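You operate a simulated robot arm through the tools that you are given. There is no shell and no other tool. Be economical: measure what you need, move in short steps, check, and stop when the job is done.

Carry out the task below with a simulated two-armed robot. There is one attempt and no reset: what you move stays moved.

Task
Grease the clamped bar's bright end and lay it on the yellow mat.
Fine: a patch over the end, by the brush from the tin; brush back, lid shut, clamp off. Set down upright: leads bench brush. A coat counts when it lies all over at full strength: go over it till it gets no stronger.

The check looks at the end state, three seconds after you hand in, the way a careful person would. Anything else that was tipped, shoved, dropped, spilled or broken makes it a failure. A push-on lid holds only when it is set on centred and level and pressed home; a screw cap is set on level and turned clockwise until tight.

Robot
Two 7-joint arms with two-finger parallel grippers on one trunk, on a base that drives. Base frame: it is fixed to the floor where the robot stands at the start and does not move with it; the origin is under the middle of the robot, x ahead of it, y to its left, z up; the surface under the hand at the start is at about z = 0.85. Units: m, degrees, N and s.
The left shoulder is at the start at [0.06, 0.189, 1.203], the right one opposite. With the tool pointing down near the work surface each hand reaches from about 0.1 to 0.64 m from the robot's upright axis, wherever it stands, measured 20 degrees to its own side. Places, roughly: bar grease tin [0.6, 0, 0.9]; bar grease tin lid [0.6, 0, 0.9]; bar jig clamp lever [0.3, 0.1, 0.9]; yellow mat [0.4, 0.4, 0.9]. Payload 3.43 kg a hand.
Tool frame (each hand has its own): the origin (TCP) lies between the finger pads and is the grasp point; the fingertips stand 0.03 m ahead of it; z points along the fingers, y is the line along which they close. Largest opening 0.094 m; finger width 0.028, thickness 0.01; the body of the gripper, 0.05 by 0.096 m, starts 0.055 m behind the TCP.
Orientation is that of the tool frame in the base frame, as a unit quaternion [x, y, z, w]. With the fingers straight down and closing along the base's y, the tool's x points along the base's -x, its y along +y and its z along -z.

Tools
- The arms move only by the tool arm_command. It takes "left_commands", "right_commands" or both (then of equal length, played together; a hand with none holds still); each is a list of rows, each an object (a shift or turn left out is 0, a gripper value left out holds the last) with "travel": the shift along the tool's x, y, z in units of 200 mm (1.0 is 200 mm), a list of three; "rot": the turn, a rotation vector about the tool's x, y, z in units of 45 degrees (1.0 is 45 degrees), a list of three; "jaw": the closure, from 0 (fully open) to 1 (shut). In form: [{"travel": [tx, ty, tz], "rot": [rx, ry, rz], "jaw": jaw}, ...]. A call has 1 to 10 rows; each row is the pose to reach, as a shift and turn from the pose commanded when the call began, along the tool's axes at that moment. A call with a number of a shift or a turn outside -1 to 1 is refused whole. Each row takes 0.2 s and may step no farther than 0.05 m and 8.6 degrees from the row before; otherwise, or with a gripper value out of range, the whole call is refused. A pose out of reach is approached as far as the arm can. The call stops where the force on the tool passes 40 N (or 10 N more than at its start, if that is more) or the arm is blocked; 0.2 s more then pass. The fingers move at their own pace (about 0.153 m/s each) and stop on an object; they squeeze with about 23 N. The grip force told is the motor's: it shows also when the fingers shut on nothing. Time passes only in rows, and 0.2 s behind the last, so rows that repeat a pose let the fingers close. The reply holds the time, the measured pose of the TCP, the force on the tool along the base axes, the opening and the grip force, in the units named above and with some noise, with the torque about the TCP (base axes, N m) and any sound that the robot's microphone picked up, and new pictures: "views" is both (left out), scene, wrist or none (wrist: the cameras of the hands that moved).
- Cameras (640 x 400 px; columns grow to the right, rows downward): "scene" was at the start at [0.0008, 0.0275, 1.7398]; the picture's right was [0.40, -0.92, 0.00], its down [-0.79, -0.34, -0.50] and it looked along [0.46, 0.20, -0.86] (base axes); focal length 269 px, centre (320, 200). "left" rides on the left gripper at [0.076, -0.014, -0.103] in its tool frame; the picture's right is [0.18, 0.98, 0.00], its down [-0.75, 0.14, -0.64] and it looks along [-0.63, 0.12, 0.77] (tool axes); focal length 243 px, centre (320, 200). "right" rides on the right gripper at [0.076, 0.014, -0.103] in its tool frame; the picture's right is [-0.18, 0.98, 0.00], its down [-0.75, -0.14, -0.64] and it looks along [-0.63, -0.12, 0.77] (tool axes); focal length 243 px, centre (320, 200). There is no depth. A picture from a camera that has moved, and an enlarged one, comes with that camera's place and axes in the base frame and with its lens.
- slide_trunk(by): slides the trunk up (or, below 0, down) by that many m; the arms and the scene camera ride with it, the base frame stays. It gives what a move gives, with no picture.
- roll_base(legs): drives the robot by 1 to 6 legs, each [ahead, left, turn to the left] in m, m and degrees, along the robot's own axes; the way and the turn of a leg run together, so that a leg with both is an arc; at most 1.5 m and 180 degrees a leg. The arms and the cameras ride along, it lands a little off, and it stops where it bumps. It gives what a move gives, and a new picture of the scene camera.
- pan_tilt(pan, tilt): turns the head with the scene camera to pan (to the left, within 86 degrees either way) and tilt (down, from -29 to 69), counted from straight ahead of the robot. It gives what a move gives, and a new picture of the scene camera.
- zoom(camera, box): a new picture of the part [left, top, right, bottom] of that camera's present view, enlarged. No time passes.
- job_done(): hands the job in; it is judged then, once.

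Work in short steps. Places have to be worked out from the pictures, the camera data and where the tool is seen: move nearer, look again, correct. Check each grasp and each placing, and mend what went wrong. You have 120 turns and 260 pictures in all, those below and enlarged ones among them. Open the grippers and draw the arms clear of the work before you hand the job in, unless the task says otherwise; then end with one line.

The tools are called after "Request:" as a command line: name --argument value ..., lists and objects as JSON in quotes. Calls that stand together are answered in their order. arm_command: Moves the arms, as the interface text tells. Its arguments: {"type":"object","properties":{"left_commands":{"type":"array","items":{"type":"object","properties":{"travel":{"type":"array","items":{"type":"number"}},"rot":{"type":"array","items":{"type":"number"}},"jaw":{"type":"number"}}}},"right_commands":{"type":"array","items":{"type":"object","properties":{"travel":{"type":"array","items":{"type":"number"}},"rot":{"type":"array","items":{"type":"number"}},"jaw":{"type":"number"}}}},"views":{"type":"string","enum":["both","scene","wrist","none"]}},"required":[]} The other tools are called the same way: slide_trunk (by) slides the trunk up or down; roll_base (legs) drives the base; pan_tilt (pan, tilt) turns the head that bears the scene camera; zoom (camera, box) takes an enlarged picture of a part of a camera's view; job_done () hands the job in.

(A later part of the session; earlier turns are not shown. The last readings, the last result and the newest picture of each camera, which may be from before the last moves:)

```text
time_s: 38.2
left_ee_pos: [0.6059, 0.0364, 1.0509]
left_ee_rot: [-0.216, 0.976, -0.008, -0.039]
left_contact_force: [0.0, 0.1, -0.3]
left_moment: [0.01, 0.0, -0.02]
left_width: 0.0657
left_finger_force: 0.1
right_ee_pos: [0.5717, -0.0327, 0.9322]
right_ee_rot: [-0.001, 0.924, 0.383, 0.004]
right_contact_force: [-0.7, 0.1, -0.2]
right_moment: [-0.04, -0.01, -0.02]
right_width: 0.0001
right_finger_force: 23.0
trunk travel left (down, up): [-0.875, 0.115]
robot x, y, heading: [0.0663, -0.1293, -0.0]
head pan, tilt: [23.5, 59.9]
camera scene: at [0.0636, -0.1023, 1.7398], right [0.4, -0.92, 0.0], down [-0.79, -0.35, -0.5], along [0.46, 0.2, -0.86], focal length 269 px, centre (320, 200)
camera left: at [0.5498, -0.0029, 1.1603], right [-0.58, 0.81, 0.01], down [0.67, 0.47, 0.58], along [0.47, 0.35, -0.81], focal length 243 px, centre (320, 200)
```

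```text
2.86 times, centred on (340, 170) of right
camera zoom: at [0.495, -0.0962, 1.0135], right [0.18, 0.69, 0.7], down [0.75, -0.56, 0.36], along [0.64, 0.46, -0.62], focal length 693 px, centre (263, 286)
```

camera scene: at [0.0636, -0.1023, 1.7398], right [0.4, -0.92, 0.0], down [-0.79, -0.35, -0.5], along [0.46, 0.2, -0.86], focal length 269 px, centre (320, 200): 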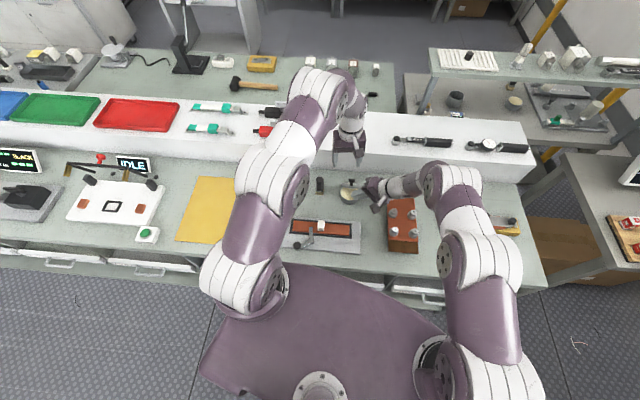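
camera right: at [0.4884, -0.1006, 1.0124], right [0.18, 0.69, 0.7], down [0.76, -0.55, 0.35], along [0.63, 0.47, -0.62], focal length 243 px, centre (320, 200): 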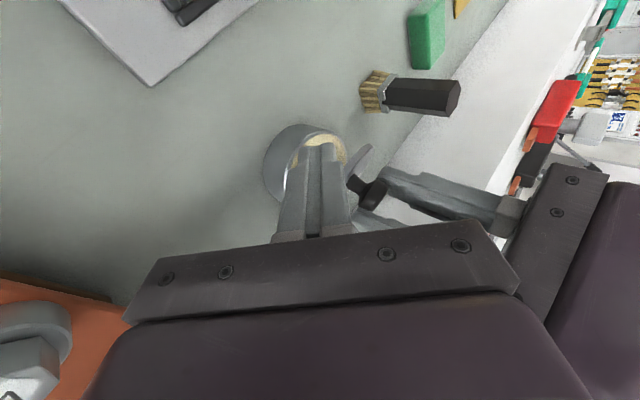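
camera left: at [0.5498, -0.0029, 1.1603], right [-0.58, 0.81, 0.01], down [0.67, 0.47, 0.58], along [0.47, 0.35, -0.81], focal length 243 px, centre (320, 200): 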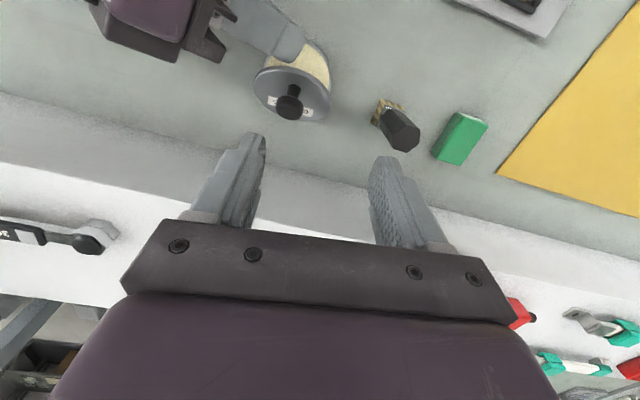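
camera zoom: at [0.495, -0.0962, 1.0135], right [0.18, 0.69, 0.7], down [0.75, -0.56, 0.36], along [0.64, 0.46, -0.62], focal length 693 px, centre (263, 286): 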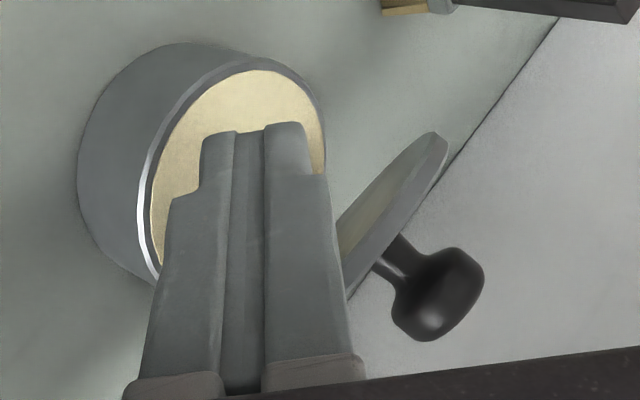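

The lid now rests at about 60° on the right fingers. I'll push it further along the hinge direction, past vertical.

Request:
arm_command --right_commands '[{"travel": [-0.1, 0.03, 0.01]}, {"travel": [-0.2, 0.07, 0.02]}, {"travel": [-0.29, 0.106, 0.035]}]' --views "wrist"

Request:
zoom --camera "scene" --box '[310, 160, 400, 220]'

```text
time_s: 39.0
left_ee_pos: [0.6062, 0.0351, 1.0521]
left_ee_rot: [-0.216, 0.976, -0.008, -0.037]
left_contact_force: [-0.6, -0.6, 0.7]
left_moment: [0.02, -0.02, 0.0]
left_width: 0.0657
left_finger_force: 0.2
right_ee_pos: [0.6289, -0.0143, 0.943]
right_ee_rot: [-0.003, 0.923, 0.384, 0.001]
right_contact_force: [-6.4, -1.9, 0.0]
right_moment: [-0.05, 0.12, 0.1]
right_width: 0.0001
right_finger_force: 22.9
trunk travel left (down, up): [-0.875, 0.115]
robot x, y, heading: [0.0634, -0.1288, -0.1]
head pan, tilt: [23.5, 59.9]
camera right: at [0.5521, -0.0779, 1.0246], right [0.18, 0.69, 0.7], down [0.75, -0.55, 0.36], along [0.63, 0.46, -0.62], focal length 243 px, centre (320, 200)
```

right: 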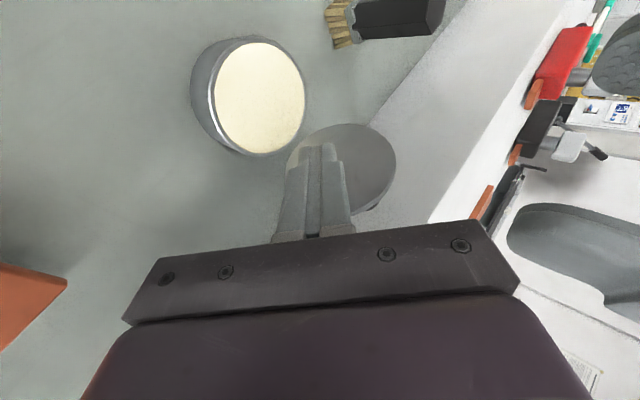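

```text
6.67 times, centred on (355, 190) of scene
camera zoom: at [0.0634, -0.104, 1.7398], right [0.4, -0.92, 0.0], down [-0.79, -0.34, -0.5], along [0.46, 0.2, -0.86], focal length 1795 px, centre (87, 267)
```

zoom: 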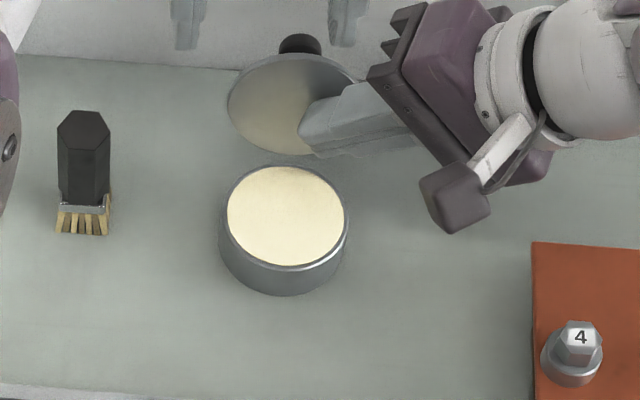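

The lid is past vertical and the tin is fully open. I'll draw the right hand back and see whether the lid stays.

Request:
arm_command --right_commands '[{"travel": [0.05, -0.02, 0.0]}, {"travel": [0.2, -0.08, -0.06]}, {"travel": [0.35, -0.14, -0.2]}, {"travel": [0.5, -0.2, -0.35]}]' --views "wrist"

Request:
zoom --camera "scene" --box '[310, 160, 400, 220]'

```text
time_s: 40.0
left_ee_pos: [0.6067, 0.0366, 1.0508]
left_ee_rot: [-0.216, 0.976, -0.008, -0.037]
left_contact_force: [-0.7, -0.1, -0.2]
left_moment: [0.02, -0.04, -0.01]
left_width: 0.0658
left_finger_force: 0.2
right_ee_pos: [0.5313, -0.092, 0.9619]
right_ee_rot: [-0.002, 0.923, 0.384, 0.003]
right_contact_force: [-0.3, 0.4, 0.3]
right_moment: [-0.02, 0.02, -0.01]
right_width: 0.0001
right_finger_force: 23.5
trunk travel left (down, up): [-0.875, 0.115]
robot x, y, heading: [0.0681, -0.1267, 0.2]
head pan, tilt: [23.5, 59.9]
camera right: at [0.4532, -0.1565, 1.0443], right [0.18, 0.69, 0.7], down [0.75, -0.56, 0.36], along [0.64, 0.46, -0.62], focal length 243 px, centre (320, 200)
```

right: 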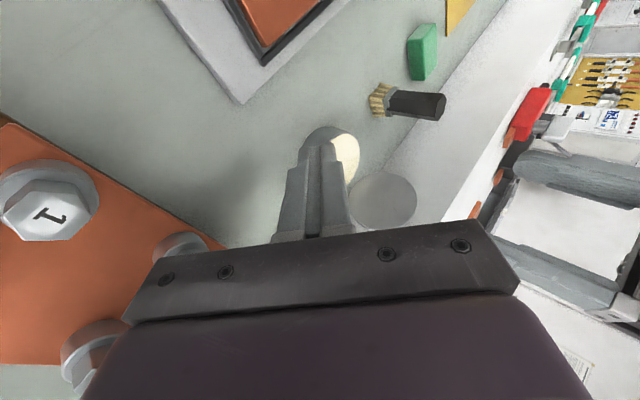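

```text
6.67 times, centred on (355, 190) of scene
camera zoom: at [0.0644, -0.1038, 1.7398], right [0.4, -0.92, 0.0], down [-0.79, -0.34, -0.5], along [0.46, 0.2, -0.86], focal length 1795 px, centre (87, 267)
```

zoom: 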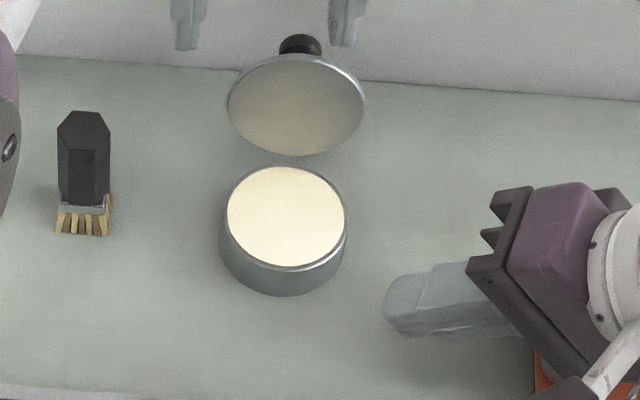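

The lid stays open on its own. I'll level and tuck the right hand while the left moves over the brush.

Request:
arm_command --right_commands '[{"travel": [0.06, 0.05, -0.15], "rot": [0.1667, 0, 0]}, {"travel": [0.14, 0.05, -0.3], "rot": [0.333, 0, 0]}, {"travel": [0.24, 0.0, -0.45], "rot": [0.5, 0, 0]}, {"travel": [0.34, -0.06, -0.6], "rot": [0.667, 0, 0]}, {"travel": [0.44, -0.12, -0.74], "rot": [0.833, 0, 0]}, {"travel": [0.5, -0.177, -0.88], "rot": [1.0, 0, 0]}]' --left_commands '[{"travel": [0.0, 0.12, 0], "rot": [0, -0.05, 0.08]}, {"travel": [0.0, 0.24, 0.05], "rot": [0, -0.1, 0.15]}, {"travel": [0.0, 0.36, 0.1], "rot": [0, -0.1, 0.15]}, {"travel": [0.0, 0.438, 0.15], "rot": [0, -0.1, 0.15]}, {"travel": [0.0, 0.438, 0.25], "rot": [0, -0.1, 0.15]}, {"travel": [0.0, 0.438, 0.25], "rot": [0, -0.1, 0.15]}]' --views "both"

```text
time_s: 41.4
left_ee_pos: [0.5667, 0.1144, 1.0016]
left_ee_rot: [-0.159, 0.987, -0.003, 0.001]
left_contact_force: [0.3, 0.1, 0.2]
left_moment: [0.01, -0.01, 0.0]
left_width: 0.066
left_finger_force: 0.0
right_ee_pos: [0.4299, -0.2396, 1.0612]
right_ee_rot: [0.0, 1.0, 0.001, 0.004]
right_contact_force: [-0.3, -0.2, 0.0]
right_moment: [0.0, -0.05, -0.01]
right_width: 0.0002
right_finger_force: 23.1
trunk travel left (down, up): [-0.875, 0.115]
robot x, y, heading: [0.0653, -0.1312, 0.1]
head pan, tilt: [23.5, 59.9]
camera scene: at [0.0653, -0.1028, 1.7398], right [0.4, -0.92, 0.0], down [-0.79, -0.35, -0.5], along [0.46, 0.2, -0.86], focal length 269 px, centre (320, 200)
camera right: at [0.3524, -0.2273, 1.1631], right [0.18, 0.98, 0.0], down [0.75, -0.14, 0.65], along [0.64, -0.12, -0.76], focal length 243 px, centre (320, 200)
camera left: at [0.4986, 0.0793, 1.1043], right [-0.48, 0.88, 0.0], down [0.67, 0.37, 0.64], along [0.56, 0.31, -0.77], focal length 243 px, centre (320, 200)
```

scene: 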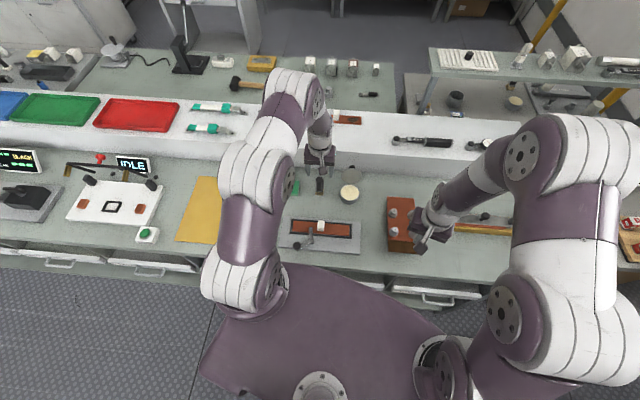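
right: 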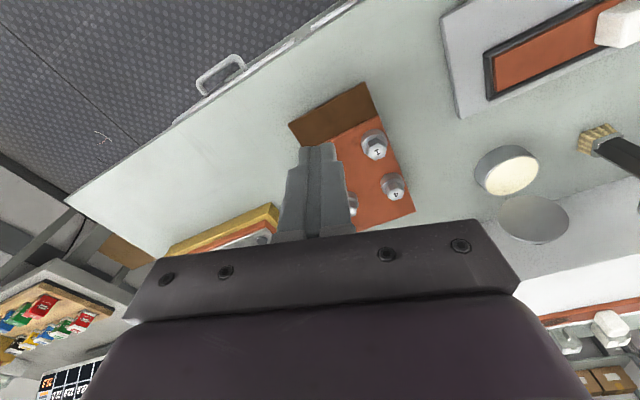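
left: 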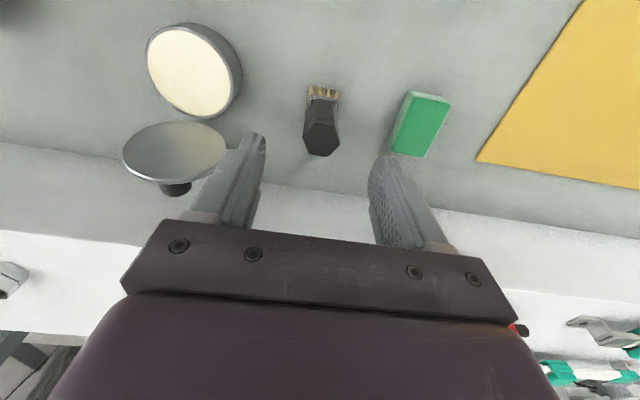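

The brush is square to the hand. I'll descend on its handle and grip it.

Request:
arm_command --left_commands '[{"travel": [0, 0.018, 0.2], "jaw": 0.3}, {"travel": [0, 0.018, 0.395], "jaw": 0.3}, {"travel": [0, 0.018, 0.395], "jaw": 1}, {"travel": [0, 0.018, 0.395], "jaw": 1}, {"travel": [0, 0.018, 0.395], "jaw": 1}]' --views "wrist"

Request:
zoom --camera "scene" --box '[290, 150, 380, 210]'

```text
time_s: 42.6
left_ee_pos: [0.566, 0.1161, 0.9227]
left_ee_rot: [-0.159, 0.987, -0.002, 0.0]
left_contact_force: [-0.1, -0.5, -0.1]
left_moment: [0.0, -0.02, 0.03]
left_width: 0.0287
left_finger_force: 23.0
right_ee_pos: [0.4295, -0.2403, 1.0613]
right_ee_rot: [-0.001, 1.0, 0.001, 0.003]
right_contact_force: [0.6, -0.4, 0.3]
right_moment: [-0.01, 0.0, 0.0]
right_width: 0.0001
right_finger_force: 23.0
trunk travel left (down, up): [-0.875, 0.115]
robot x, y, heading: [0.064, -0.1314, 0.1]
head pan, tilt: [23.5, 59.9]
camera left: at [0.4991, 0.0819, 1.0258], right [-0.48, 0.88, 0.0], down [0.67, 0.37, 0.64], along [0.56, 0.31, -0.77], focal length 243 px, centre (320, 200)
```

left: 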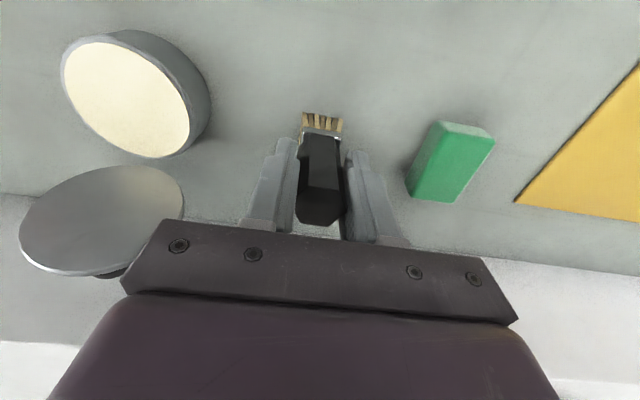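

```text
6.67 times, centred on (335, 180) of scene
camera zoom: at [0.0656, -0.1026, 1.7398], right [0.4, -0.92, 0.0], down [-0.79, -0.35, -0.5], along [0.46, 0.2, -0.86], focal length 1795 px, centre (220, 333)
```

zoom: 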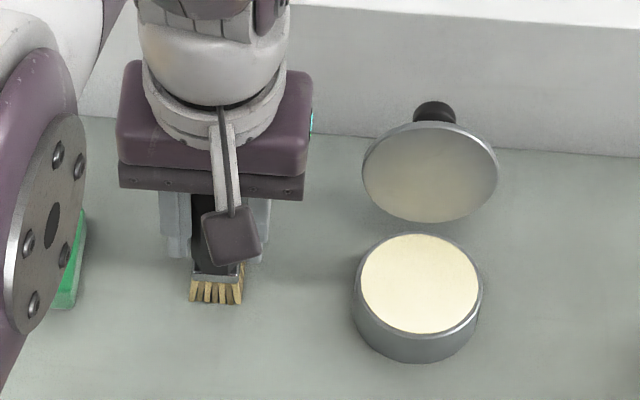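

The brush is held with its home TCP at (0.566, 0.116, 0.923). I'll lift it and carry it over the tin, stopping just above the grease.

Request:
arm_command --left_commands '[{"travel": [0, 0, -0.2], "jaw": 1}, {"travel": [0, 0, -0.42], "jaw": 1}, {"travel": [0.03, -0.16, -0.48], "jaw": 1}, {"travel": [0.06, -0.32, -0.48], "jaw": 1}, {"travel": [0.09, -0.48, -0.48], "jaw": 1}, {"travel": [0.106, -0.576, -0.48], "jaw": 1}, {"travel": [0.106, -0.576, -0.3], "jaw": 1}]' --views "wrist"

Request:
zoom --camera "scene" --box '[300, 150, 390, 210]'

```text
time_s: 44.2
left_ee_pos: [0.5832, 0.0004, 0.9817]
left_ee_rot: [-0.158, 0.987, -0.002, 0.0]
left_contact_force: [-0.6, 0.5, -1.2]
left_moment: [-0.03, 0.01, 0.01]
left_width: 0.0287
left_finger_force: 23.5
right_ee_pos: [0.431, -0.2398, 1.061]
right_ee_rot: [0.0, 1.0, 0.0, 0.003]
right_contact_force: [0.7, 0.0, 0.4]
right_moment: [0.01, 0.02, 0.01]
right_width: 0.0
right_finger_force: 23.1
trunk travel left (down, up): [-0.875, 0.115]
robot x, y, heading: [0.0658, -0.1255, -0.2]
head pan, tilt: [23.5, 59.9]
camera left: at [0.5152, -0.0351, 1.0846], right [-0.48, 0.88, 0.0], down [0.67, 0.37, 0.64], along [0.56, 0.31, -0.77], focal length 243 px, centre (320, 200)
```

left: 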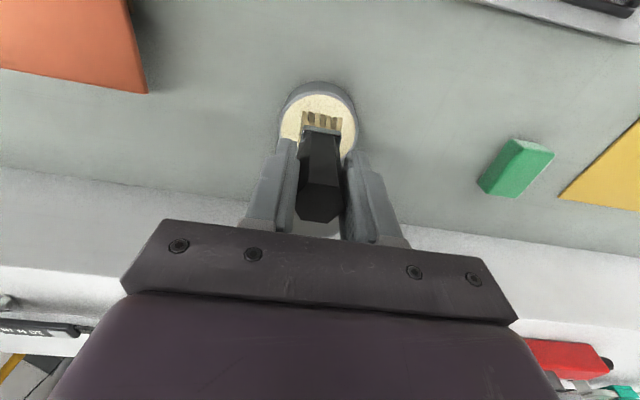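

```text
6.67 times, centred on (345, 180) of scene
camera zoom: at [0.0673, -0.1018, 1.7399], right [0.4, -0.92, 0.0], down [-0.79, -0.35, -0.5], along [0.46, 0.2, -0.87], focal length 1795 px, centre (153, 333)
```

zoom: 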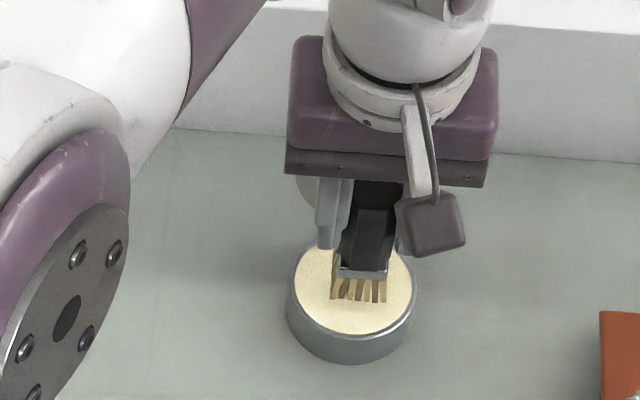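

The brush is centred over the grease. I'll dip it down gently.

Request:
arm_command --left_commands '[{"travel": [0, 0, 0.1], "jaw": 1}, {"travel": [0, 0, 0.13], "jaw": 1}, {"travel": [0, 0, 0.16], "jaw": 1}, {"travel": [0, 0, 0.16], "jaw": 1}]' --views "wrist"

```text
time_s: 45.2
left_ee_pos: [0.5824, 0.0, 0.9506]
left_ee_rot: [-0.159, 0.987, -0.002, 0.002]
left_contact_force: [2.7, -2.2, 11.6]
left_moment: [-0.25, -0.19, -0.05]
left_width: 0.0291
left_finger_force: 22.3
right_ee_pos: [0.4301, -0.2401, 1.0617]
right_ee_rot: [0.0, 1.0, 0.002, 0.004]
right_contact_force: [-0.6, -0.3, 0.0]
right_moment: [0.01, -0.04, 0.0]
right_width: 0.0
right_finger_force: 22.7
trunk travel left (down, up): [-0.875, 0.115]
robot x, y, heading: [0.0629, -0.132, -0.2]
head pan, tilt: [23.5, 59.9]
camera left: at [0.5136, -0.0352, 1.0544], right [-0.48, 0.88, -0.01], down [0.67, 0.37, 0.64], along [0.57, 0.31, -0.77], focal length 243 px, centre (320, 200)
```

left: 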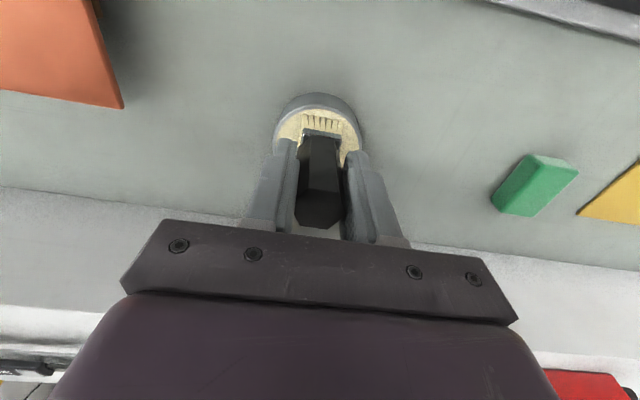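

The bristles contacted the grease at 12 N and look loaded. I'll lift and carry the brush over the bar's bright end.

Request:
arm_command --left_commands '[{"travel": [0, 0, -0.15], "jaw": 1}, {"travel": [0, 0, -0.3], "jaw": 1}, {"travel": [0.17, 0.05, -0.3], "jaw": 1}, {"travel": [0.34, 0.1, -0.3], "jaw": 1}, {"travel": [0.51, 0.15, -0.3], "jaw": 1}, {"travel": [0.684, 0.193, -0.3], "jaw": 1}, {"travel": [0.684, 0.193, -0.15], "jaw": 1}]' --views "wrist"

Request:
zoom --camera "scene" --box '[270, 190, 390, 270]'

Request:
zoom --camera "left" --box '[230, 20, 470, 170]'

```text
time_s: 46.8
left_ee_pos: [0.4404, -0.0058, 0.9815]
left_ee_rot: [-0.158, 0.987, -0.002, 0.001]
left_contact_force: [1.0, -0.2, -1.3]
left_moment: [-0.04, 0.01, 0.01]
left_width: 0.0287
left_finger_force: 23.0
right_ee_pos: [0.4318, -0.24, 1.0603]
right_ee_rot: [0.0, 1.0, 0.002, 0.001]
right_contact_force: [0.0, -0.3, -0.1]
right_moment: [0.0, 0.0, -0.02]
right_width: 0.0
right_finger_force: 22.7
trunk travel left (down, up): [-0.875, 0.115]
robot x, y, heading: [0.0625, -0.1307, 0.1]
head pan, tilt: [23.5, 59.9]
camera left: at [0.3721, -0.0424, 1.0847], right [-0.48, 0.88, 0.0], down [0.67, 0.37, 0.64], along [0.56, 0.31, -0.77], focal length 243 px, centre (320, 200)
```

left: 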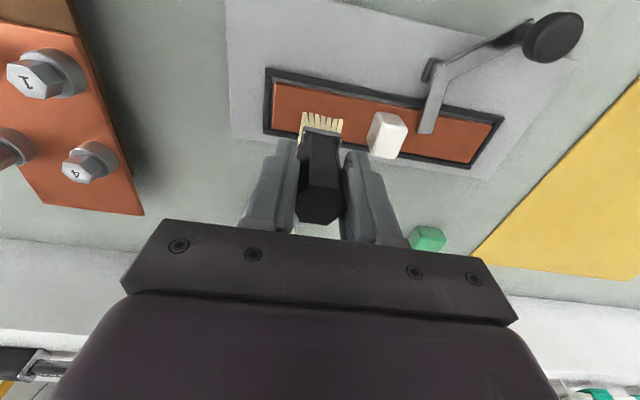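

```text
5.00 times, centred on (330, 230) of scene
camera zoom: at [0.0679, -0.1027, 1.7399], right [0.4, -0.92, 0.0], down [-0.79, -0.35, -0.5], along [0.46, 0.2, -0.87], focal length 1346 px, centre (270, 50)
```

zoom: 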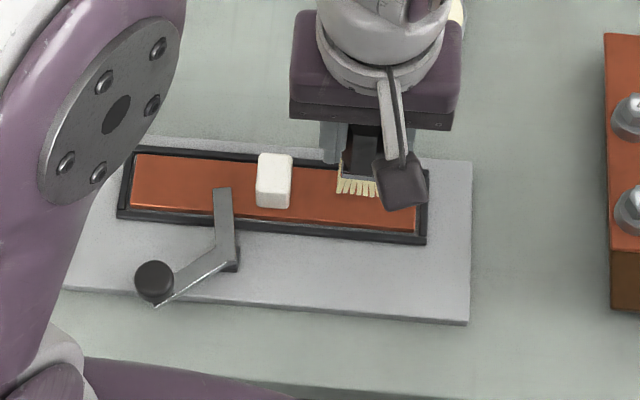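

```text
2.67 times, centred on (350, 95) of left
camera zoom: at [0.3721, -0.0424, 1.0847], right [-0.48, 0.88, 0.0], down [0.67, 0.37, 0.64], along [0.56, 0.31, -0.77], focal length 647 px, centre (240, 480)
```

zoom: 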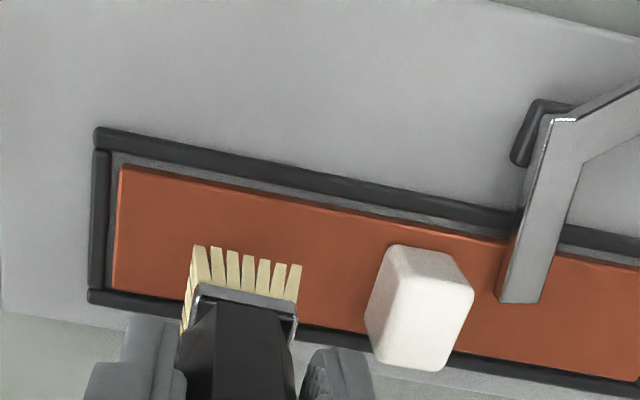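

The brush is placed over the free end between block and rail, parallel to the bar. I'll lower it to light contact and make the first stroke.

Request:
arm_command --left_commands '[{"travel": [0, 0, 0.15], "jaw": 1}, {"travel": [0, 0, 0.18], "jaw": 1}, {"travel": [0, 0.09, 0.18], "jaw": 1}, {"travel": [0, 0.0, 0.18], "jaw": 1}, {"travel": [0, -0.12, 0.18], "jaw": 1}, {"travel": [0, 0.0, 0.18], "jaw": 1}]' --views "wrist"

Request:
zoom --camera "left" --box '[230, 20, 470, 170]'

```text
time_s: 48.2
left_ee_pos: [0.4385, -0.0039, 0.9442]
left_ee_rot: [-0.158, 0.987, -0.003, 0.001]
left_contact_force: [0.1, 0.1, 0.5]
left_moment: [-0.03, -0.03, -0.03]
left_width: 0.0288
left_finger_force: 22.7
right_ee_pos: [0.4288, -0.2388, 1.06]
right_ee_rot: [0.0, 1.0, 0.001, 0.004]
right_contact_force: [0.4, 0.9, -1.0]
right_moment: [0.0, -0.01, -0.01]
right_width: 0.0001
right_finger_force: 23.5
trunk travel left (down, up): [-0.875, 0.115]
robot x, y, heading: [0.0616, -0.1332, 0.2]
head pan, tilt: [23.5, 59.9]
camera left: at [0.3701, -0.0395, 1.0471], right [-0.48, 0.88, -0.01], down [0.67, 0.37, 0.64], along [0.56, 0.31, -0.77], focal length 243 px, centre (320, 200)
```

left: 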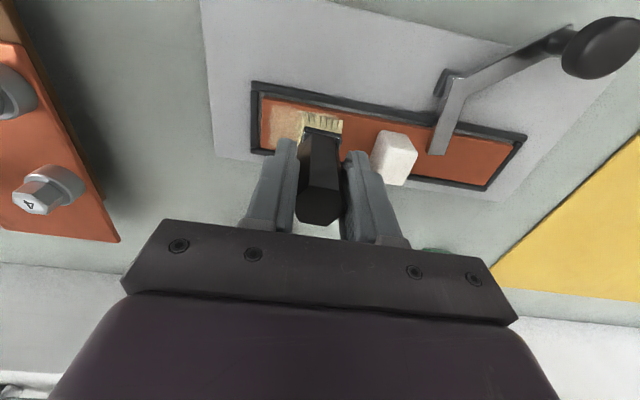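

```text
2.67 times, centred on (350, 95) of left
camera zoom: at [0.3701, -0.0395, 1.0471], right [-0.48, 0.88, -0.01], down [0.67, 0.37, 0.64], along [0.56, 0.31, -0.77], focal length 647 px, centre (240, 480)
```

zoom: 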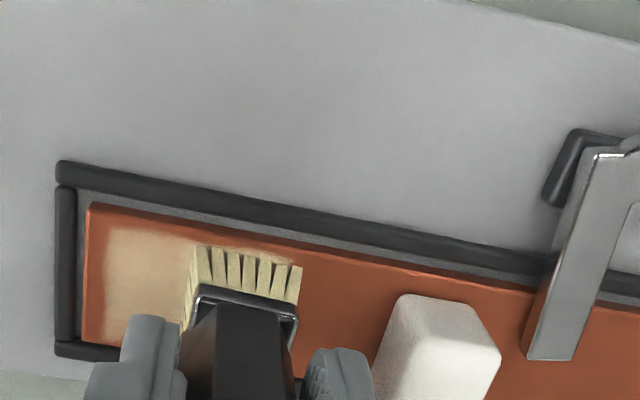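

A first thin coat shows. I'll work in three lanes across the width to build it up.

Request:
arm_command --left_commands '[{"travel": [0.03, 0.09, 0.005], "jaw": 1}, {"travel": [0.03, -0.02, 0.005], "jaw": 1}, {"travel": [0.03, -0.135, 0.005], "jaw": 1}, {"travel": [0.0, -0.135, 0.005], "jaw": 1}, {"travel": [0.0, -0.02, 0.005], "jaw": 1}, {"travel": [0.0, 0.09, 0.005], "jaw": 1}, {"travel": [-0.03, 0.09, 0.005], "jaw": 1}, {"travel": [-0.03, -0.02, 0.005], "jaw": 1}, {"travel": [-0.03, -0.135, 0.005], "jaw": 1}, {"travel": [-0.03, 0.09, 0.005], "jaw": 1}]' --views "wrist"

Request:
zoom --camera "left" --box '[230, 50, 390, 170]'

```text
time_s: 50.4
left_ee_pos: [0.4406, 0.0146, 0.9442]
left_ee_rot: [-0.158, 0.987, -0.004, 0.002]
left_contact_force: [1.0, -2.3, 7.0]
left_moment: [-0.11, -0.08, 0.01]
left_width: 0.0284
left_finger_force: 23.0
right_ee_pos: [0.4295, -0.2386, 1.0616]
right_ee_rot: [-0.001, 1.0, 0.001, 0.003]
right_contact_force: [-0.3, 1.6, 0.9]
right_moment: [-0.03, -0.01, -0.01]
right_width: 0.0001
right_finger_force: 23.0
trunk travel left (down, up): [-0.875, 0.115]
robot x, y, heading: [0.0654, -0.1325, -0.1]
head pan, tilt: [23.5, 59.9]
camera left: at [0.3722, -0.0202, 1.0461], right [-0.48, 0.88, -0.01], down [0.67, 0.37, 0.64], along [0.57, 0.31, -0.77], focal length 243 px, centre (320, 200)
```

left: 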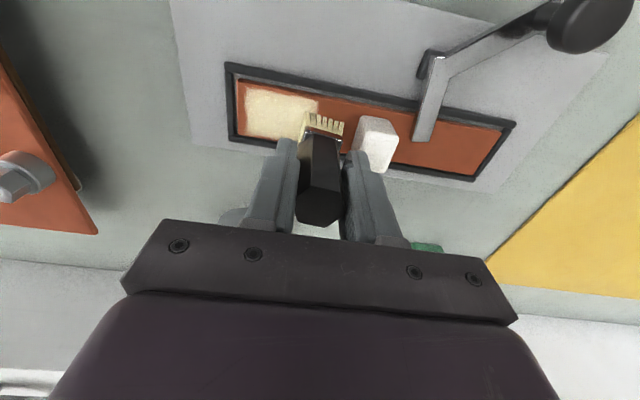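

```text
3.33 times, centred on (310, 110) of left
camera zoom: at [0.3722, -0.0202, 1.0461], right [-0.48, 0.88, -0.01], down [0.67, 0.37, 0.64], along [0.57, 0.31, -0.77], focal length 809 px, centre (353, 500)
```

zoom: 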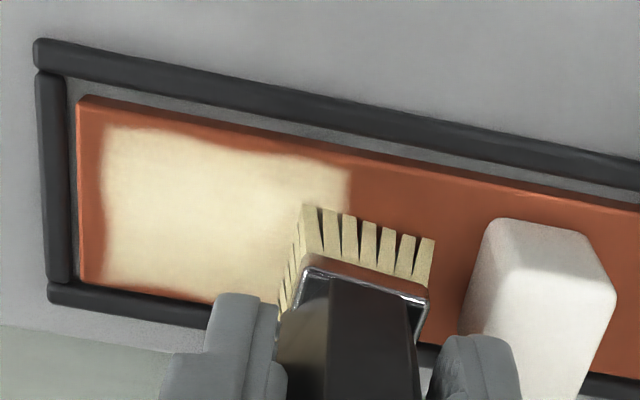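

The coat is strong but leaves a margin of 2–4 mm at the edges. I'll make wider lanes and go further toward the end.

Request:
arm_command --left_commands '[{"travel": [0.075, 0, 0], "jaw": 1}, {"travel": [0.075, -0.125, 0], "jaw": 1}, {"travel": [0.075, -0.248, 0], "jaw": 1}, {"travel": [0.03, -0.248, 0], "jaw": 1}, {"travel": [-0.015, -0.248, 0], "jaw": 1}, {"travel": [-0.015, -0.125, 0], "jaw": 1}, {"travel": [-0.015, 0, 0], "jaw": 1}, {"travel": [0.03, 0, 0], "jaw": 1}, {"travel": [0.03, -0.125, 0], "jaw": 1}, {"travel": [0.03, -0.248, 0], "jaw": 1}]' --views "none"

Request:
arm_command --left_commands '[{"travel": [0, 0.12, -0.1], "jaw": 1}, {"travel": [0, 0.248, -0.2], "jaw": 1}, {"travel": [0, 0.3, -0.4], "jaw": 1}]' --views "wrist"

Request:
zoom --camera "left" --box '[200, 40, 400, 170]'

```text
time_s: 52.6
left_ee_pos: [0.4516, -0.0366, 0.9452]
left_ee_rot: [-0.159, 0.987, -0.001, 0.0]
left_contact_force: [-0.7, -0.2, -0.5]
left_moment: [-0.02, 0.03, 0.0]
left_width: 0.0281
left_finger_force: 23.3
right_ee_pos: [0.4315, -0.2418, 1.0598]
right_ee_rot: [0.001, 1.0, 0.002, 0.002]
right_contact_force: [-0.2, -0.6, 0.0]
right_moment: [-0.02, 0.01, 0.01]
right_width: 0.0001
right_finger_force: 22.9
trunk travel left (down, up): [-0.875, 0.115]
robot x, y, heading: [0.0614, -0.1255, 0.0]
head pan, tilt: [23.5, 59.9]
```

```text
time_s: 53.4
left_ee_pos: [0.4306, 0.022, 1.026]
left_ee_rot: [-0.159, 0.987, -0.003, 0.001]
left_contact_force: [1.0, 0.3, -0.7]
left_moment: [0.01, 0.03, 0.01]
left_width: 0.0275
left_finger_force: 23.1
right_ee_pos: [0.4283, -0.24, 1.0611]
right_ee_rot: [0.0, 1.0, 0.002, 0.003]
right_contact_force: [-0.1, 0.1, -0.1]
right_moment: [0.0, -0.02, 0.03]
right_width: 0.0001
right_finger_force: 23.4
trunk travel left (down, up): [-0.875, 0.115]
robot x, y, heading: [0.0625, -0.1291, 0.3]
head pan, tilt: [23.5, 59.9]
camera left: at [0.3617, -0.0138, 1.1282], right [-0.48, 0.88, 0.0], down [0.67, 0.37, 0.64], along [0.56, 0.31, -0.77], focal length 243 px, centre (320, 200)
```

left: 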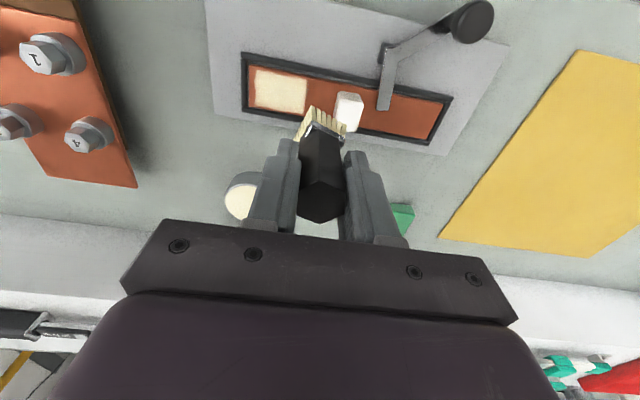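

```text
3.08 times, centred on (300, 105) of left
camera zoom: at [0.3617, -0.0138, 1.1282], right [-0.48, 0.88, 0.0], down [0.67, 0.37, 0.64], along [0.56, 0.31, -0.77], focal length 746 px, centre (382, 492)
```

zoom: 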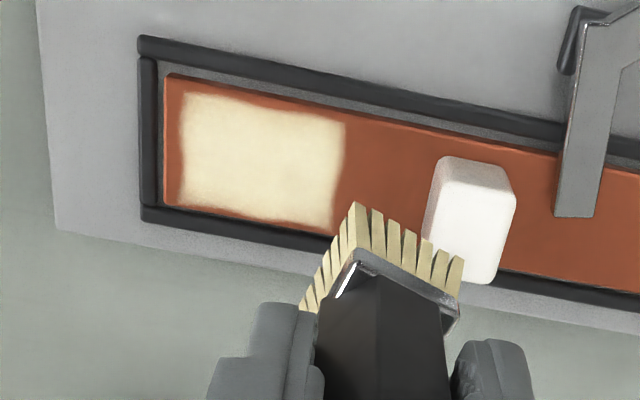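

The grease fills a rectangle that did not grow with wider strokes, so the patch looks complete. The brush has turned in the grip, so I'll inspect it and the patch.

Request:
zoom --camera "scene" --box '[280, 170, 380, 250]'

Request:
zoom --camera "left" --box '[240, 90, 400, 230]'

Request:
zoom --camera "left" --box '[240, 60, 320, 115]'

```text
5.00 times, centred on (330, 210) of scene
camera zoom: at [0.0637, -0.103, 1.7398], right [0.4, -0.92, 0.0], down [-0.79, -0.35, -0.5], along [0.46, 0.2, -0.86], focal length 1346 px, centre (270, 150)
```

zoom: 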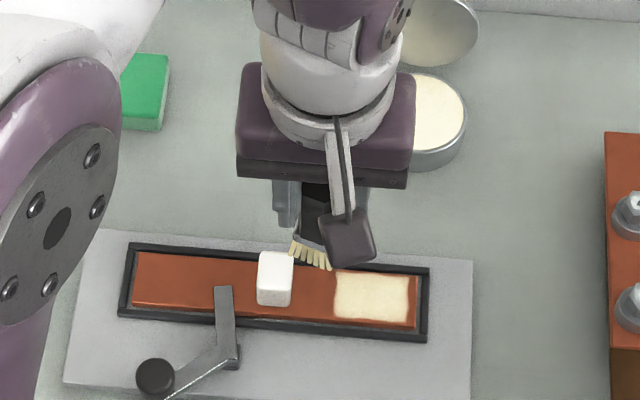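

```text
2.86 times, centred on (320, 160) of left
camera zoom: at [0.3617, -0.0138, 1.1282], right [-0.48, 0.88, 0.0], down [0.67, 0.37, 0.64], along [0.56, 0.31, -0.77], focal length 693 px, centre (320, 314)
```

zoom: 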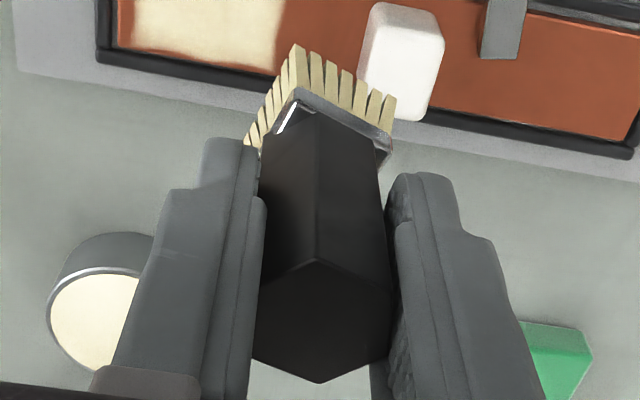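

```text
7.27 times, centred on (280, 88) of left
camera zoom: at [0.3617, -0.0138, 1.1282], right [-0.48, 0.88, 0.0], down [0.67, 0.37, 0.64], along [0.56, 0.31, -0.77], focal length 1764 px, centre (611, 1018)
```

zoom: 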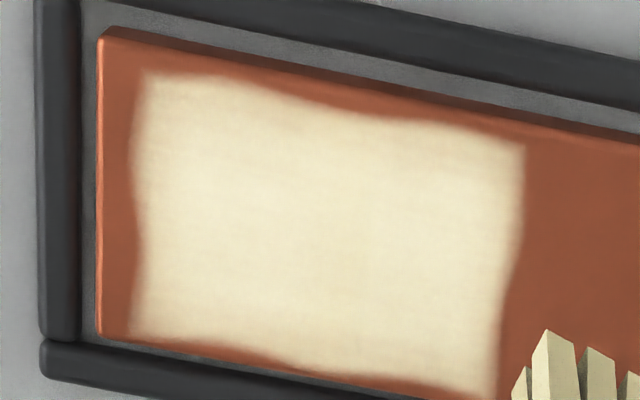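

The handle settled flat in the grip and the brush is still upright. I'll dip once more so I can confirm the coat is saturated.

Request:
arm_command --left_commands '[{"travel": [-0.17, -0.086, 0], "jaw": 1}, {"travel": [-0.34, -0.172, 0], "jaw": 1}, {"travel": [-0.51, -0.258, 0], "jaw": 1}, {"travel": [-0.687, -0.343, 0], "jaw": 1}, {"travel": [-0.687, -0.343, 0.2], "jaw": 1}, {"travel": [-0.687, -0.343, 0.33], "jaw": 1}, {"travel": [-0.687, -0.343, 0.37], "jaw": 1}, {"travel": [-0.687, -0.343, 0.37], "jaw": 1}, {"travel": [-0.687, -0.343, 0.15], "jaw": 1}, {"travel": [-0.687, -0.343, 0.0], "jaw": 1}]' --views "wrist"

```text
time_s: 55.6
left_ee_pos: [0.5822, -0.0027, 1.0256]
left_ee_rot: [-0.158, 0.987, -0.002, 0.001]
left_contact_force: [0.1, 0.2, -0.2]
left_moment: [0.01, 0.03, -0.02]
left_width: 0.0269
left_finger_force: 23.2
right_ee_pos: [0.4283, -0.2405, 1.0618]
right_ee_rot: [0.0, 1.0, 0.002, 0.003]
right_contact_force: [-0.1, -0.1, -0.3]
right_moment: [0.0, 0.01, -0.02]
right_width: 0.0
right_finger_force: 23.1
trunk travel left (down, up): [-0.875, 0.115]
robot x, y, heading: [0.0652, -0.1306, 0.2]
head pan, tilt: [23.5, 59.9]
camera left: at [0.5133, -0.0377, 1.1288], right [-0.48, 0.88, 0.0], down [0.67, 0.37, 0.64], along [0.56, 0.31, -0.77], focal length 243 px, centre (320, 200)
```

left: 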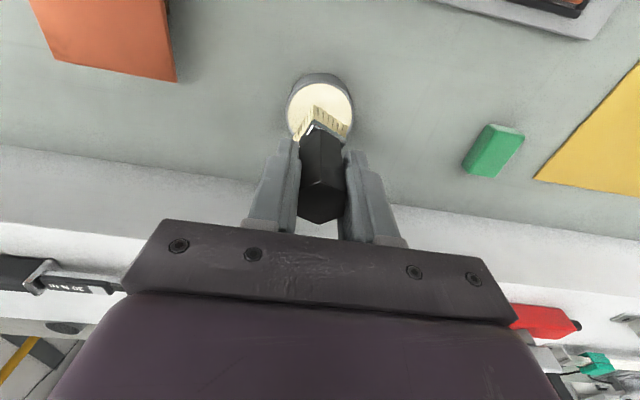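

Loaded again. I'll return to the patch and touch down at its centre.

Request:
arm_command --left_commands '[{"travel": [0.17, 0.04, 0], "jaw": 1}, {"travel": [0.34, 0.08, 0], "jaw": 1}, {"travel": [0.51, 0.12, 0], "jaw": 1}, {"travel": [0.679, 0.165, 0], "jaw": 1}, {"travel": [0.679, 0.165, 0.2], "jaw": 1}, {"travel": [0.679, 0.165, 0.36], "jaw": 1}, {"travel": [0.679, 0.165, 0.41], "jaw": 1}]' --views "none"

Request:
arm_command --left_commands '[{"travel": [0.04, 0.09, 0.0], "jaw": 1}, {"travel": [0.04, -0.02, 0.0], "jaw": 1}, {"travel": [0.04, -0.1, 0.0], "jaw": 1}, {"travel": [0.0, -0.1, 0.0], "jaw": 1}, {"travel": [0.0, 0.0, 0.0], "jaw": 1}, {"travel": [0.0, 0.1, 0.0], "jaw": 1}, {"travel": [-0.045, 0.09, 0.0], "jaw": 1}, {"travel": [-0.045, -0.02, 0.0], "jaw": 1}, {"travel": [-0.045, -0.1, 0.0], "jaw": 1}, {"travel": [0.0, -0.1, 0.0], "jaw": 1}]' --views "none"

Request:
arm_command --left_commands '[{"travel": [0.04, 0.0, 0.0], "jaw": 1}, {"travel": [0.04, 0.19, 0.0], "jaw": 1}, {"travel": [0.0, 0.19, 0.0], "jaw": 1}, {"travel": [-0.045, 0.19, 0.0], "jaw": 1}, {"travel": [-0.045, 0.0, 0.0], "jaw": 1}, {"travel": [0.0, 0.0, 0.0], "jaw": 1}, {"travel": [0.0, 0.19, 0.0], "jaw": 1}, {"travel": [0.0, 0.24, -0.2], "jaw": 1}, {"travel": [0.0, 0.3, -0.4], "jaw": 1}]' --views "wrist"

Request:
zoom --camera "left" --box '[240, 60, 320, 115]'

```text
time_s: 57.2
left_ee_pos: [0.4429, -0.0129, 0.9448]
left_ee_rot: [-0.158, 0.987, -0.002, 0.001]
left_contact_force: [-0.3, 0.3, -0.3]
left_moment: [0.0, -0.04, 0.0]
left_width: 0.0271
left_finger_force: 23.0
right_ee_pos: [0.4305, -0.2393, 1.0608]
right_ee_rot: [0.0, 1.0, 0.001, 0.003]
right_contact_force: [0.3, -0.9, -0.3]
right_moment: [0.03, 0.01, 0.02]
right_width: 0.0
right_finger_force: 23.3
trunk travel left (down, up): [-0.875, 0.115]
robot x, y, heading: [0.0591, -0.1279, -0.1]
head pan, tilt: [23.5, 59.9]
```

```text
time_s: 59.4
left_ee_pos: [0.4494, -0.0307, 0.9425]
left_ee_rot: [-0.158, 0.987, -0.003, 0.0]
left_contact_force: [-0.1, -0.3, 1.8]
left_moment: [0.0, -0.08, -0.02]
left_width: 0.0253
left_finger_force: 22.8
right_ee_pos: [0.4296, -0.2416, 1.0612]
right_ee_rot: [0.0, 1.0, 0.002, 0.003]
right_contact_force: [0.5, -0.1, -0.2]
right_moment: [0.0, 0.0, 0.01]
right_width: 0.0
right_finger_force: 23.6
trunk travel left (down, up): [-0.875, 0.115]
robot x, y, heading: [0.0654, -0.1282, -0.1]
head pan, tilt: [23.5, 59.9]
```

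```text
time_s: 61.4
left_ee_pos: [0.4305, 0.0258, 1.0236]
left_ee_rot: [-0.158, 0.987, -0.002, 0.001]
left_contact_force: [-0.4, 0.2, 0.1]
left_moment: [0.02, -0.01, -0.02]
left_width: 0.0252
left_finger_force: 22.9
right_ee_pos: [0.4293, -0.2415, 1.061]
right_ee_rot: [0.0, 1.0, 0.002, 0.003]
right_contact_force: [-0.9, -0.5, 0.1]
right_moment: [0.01, 0.03, 0.0]
right_width: 0.0
right_finger_force: 22.6
trunk travel left (down, up): [-0.875, 0.115]
robot x, y, heading: [0.0661, -0.131, 0.1]
head pan, tilt: [23.5, 59.9]
camera left: at [0.3613, -0.0096, 1.1256], right [-0.48, 0.88, 0.0], down [0.67, 0.37, 0.64], along [0.56, 0.31, -0.77], focal length 243 px, centre (320, 200)
```

left: 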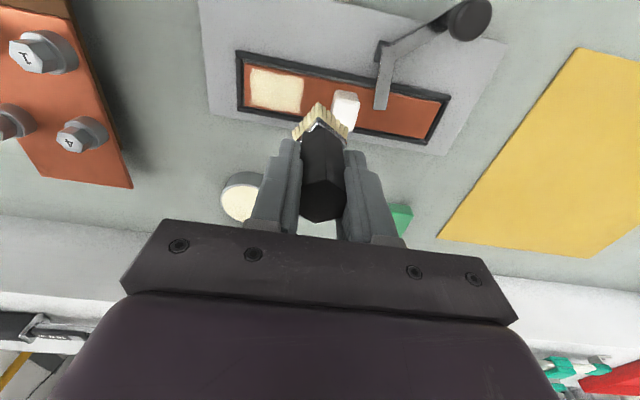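

```text
7.27 times, centred on (280, 88) of left
camera zoom: at [0.3613, -0.0096, 1.1256], right [-0.48, 0.88, 0.0], down [0.67, 0.37, 0.64], along [0.56, 0.31, -0.77], focal length 1764 px, centre (611, 1018)
```

zoom: 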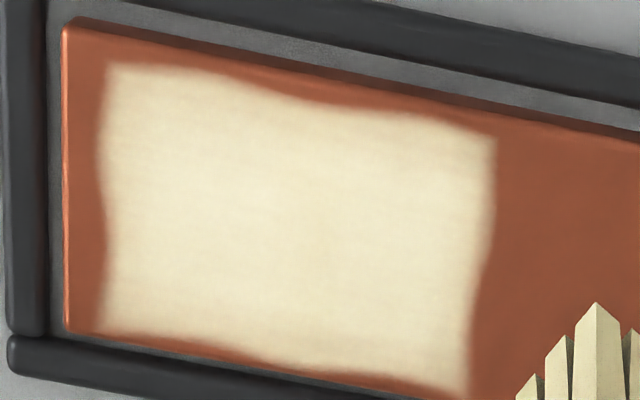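

The patch is unchanged in shape and tone after the second dip, so the coat is at full strength. I'll return the brush to just above its starting place.

Request:
arm_command --left_commands '[{"travel": [-0.196, 0.054, 0], "jaw": 1}, {"travel": [-0.392, 0.108, 0], "jaw": 1}, {"travel": [-0.588, 0.161, 0], "jaw": 1}, {"travel": [-0.785, 0.215, 0], "jaw": 1}, {"travel": [-0.785, 0.215, 0.2], "jaw": 1}, {"travel": [-0.785, 0.215, 0.42], "jaw": 1}]' --views "wrist"

Request:
zoom --camera "scene" --box '[285, 150, 375, 210]'

Request:
zoom --camera "left" --box '[240, 90, 400, 230]'

```text
time_s: 62.8
left_ee_pos: [0.5693, 0.1171, 0.9385]
left_ee_rot: [-0.158, 0.987, -0.003, 0.001]
left_contact_force: [0.7, -0.9, -0.1]
left_moment: [-0.03, 0.03, 0.01]
left_width: 0.0255
left_finger_force: 22.8
right_ee_pos: [0.4314, -0.2404, 1.0603]
right_ee_rot: [0.0, 1.0, 0.001, 0.003]
right_contact_force: [0.1, -0.4, 0.0]
right_moment: [-0.01, 0.0, -0.01]
right_width: 0.0
right_finger_force: 23.3
trunk travel left (down, up): [-0.875, 0.115]
robot x, y, heading: [0.0663, -0.1313, -0.2]
head pan, tilt: [23.5, 59.9]
camera left: at [0.5006, 0.0817, 1.0408], right [-0.48, 0.88, 0.0], down [0.67, 0.37, 0.64], along [0.56, 0.31, -0.77], focal length 243 px, centre (320, 200)
```

left: 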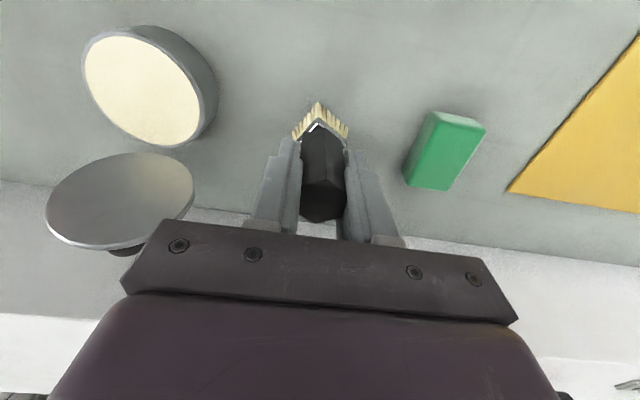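

```text
6.67 times, centred on (330, 180) of scene
camera zoom: at [0.067, -0.1022, 1.7399], right [0.4, -0.92, 0.0], down [-0.79, -0.35, -0.5], along [0.46, 0.2, -0.87], focal length 1795 px, centre (253, 333)
```

zoom: 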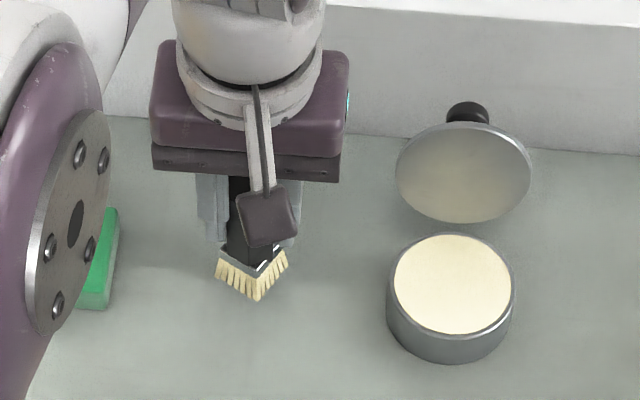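

```text
2.86 times, centred on (320, 160) of left
camera zoom: at [0.5006, 0.0817, 1.0408], right [-0.48, 0.88, 0.0], down [0.67, 0.37, 0.64], along [0.56, 0.31, -0.77], focal length 693 px, centre (320, 314)
```

zoom: 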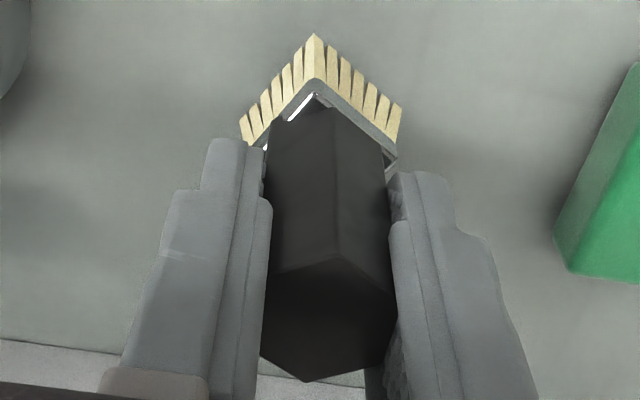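

The brush is upright over its home spot. I'll lower it to contact.

Request:
arm_command --left_commands '[{"travel": [0.012, 0, 0.05], "jaw": 1}, {"travel": [0.012, 0, 0.075], "jaw": 1}, {"travel": [0.012, 0, 0.088], "jaw": 1}]' --views "none"

```text
time_s: 63.6
left_ee_pos: [0.5648, 0.116, 0.9221]
left_ee_rot: [-0.158, 0.987, -0.002, 0.003]
left_contact_force: [0.4, 0.4, 10.8]
left_moment: [0.1, 0.09, -0.04]
left_width: 0.0254
left_finger_force: 23.1
right_ee_pos: [0.4298, -0.2403, 1.062]
right_ee_rot: [0.0, 1.0, 0.003, 0.004]
right_contact_force: [0.6, -0.1, 0.1]
right_moment: [-0.01, 0.0, -0.02]
right_width: 0.0001
right_finger_force: 22.6
trunk travel left (down, up): [-0.875, 0.115]
robot x, y, heading: [0.0667, -0.128, -0.1]
head pan, tilt: [23.5, 59.9]
```

The brush stands on the bench at 11 N. I'll release slowly and rise straight up.

Request:
arm_command --left_commands '[{"travel": [0, 0, -0.003], "jaw": 0.6}, {"travel": [0, 0, -0.003], "jaw": 0.4}, {"travel": [0, 0, -0.003], "jaw": 0.4}, {"travel": [0, 0, -0.2], "jaw": 0.4}, {"travel": [0, 0, -0.42], "jaw": 0.4}]' --views "wrist"

Request:
zoom --camera "scene" --box '[285, 150, 375, 210]'

```text
time_s: 64.8
left_ee_pos: [0.5628, 0.1148, 1.0051]
left_ee_rot: [-0.158, 0.987, -0.002, 0.0]
left_contact_force: [0.0, -0.1, 0.7]
left_moment: [0.01, -0.01, 0.0]
left_width: 0.0565
left_finger_force: 0.1
right_ee_pos: [0.428, -0.2413, 1.0607]
right_ee_rot: [0.001, 1.0, 0.002, 0.004]
right_contact_force: [-0.1, 0.0, 0.0]
right_moment: [0.0, 0.0, 0.01]
right_width: 0.0
right_finger_force: 23.0
trunk travel left (down, up): [-0.875, 0.115]
robot x, y, heading: [0.0622, -0.1292, 0.1]
head pan, tilt: [23.5, 59.9]
camera left: at [0.4953, 0.0796, 1.1083], right [-0.48, 0.88, 0.0], down [0.67, 0.37, 0.64], along [0.56, 0.31, -0.77], focal length 243 px, centre (320, 200)
```

left: 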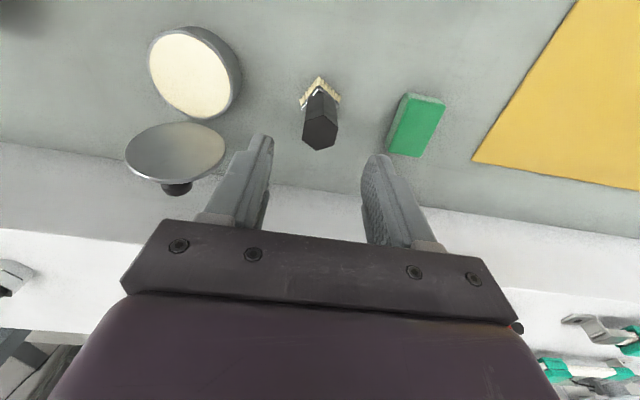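

```text
6.67 times, centred on (330, 180) of scene
camera zoom: at [0.0638, -0.1034, 1.7398], right [0.4, -0.92, 0.0], down [-0.79, -0.34, -0.5], along [0.46, 0.2, -0.86], focal length 1795 px, centre (253, 333)
```

zoom: 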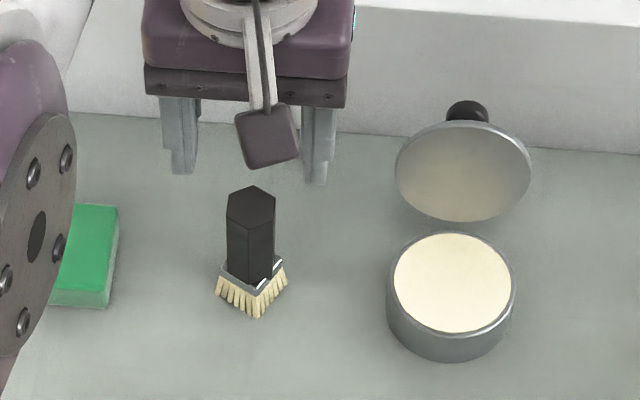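

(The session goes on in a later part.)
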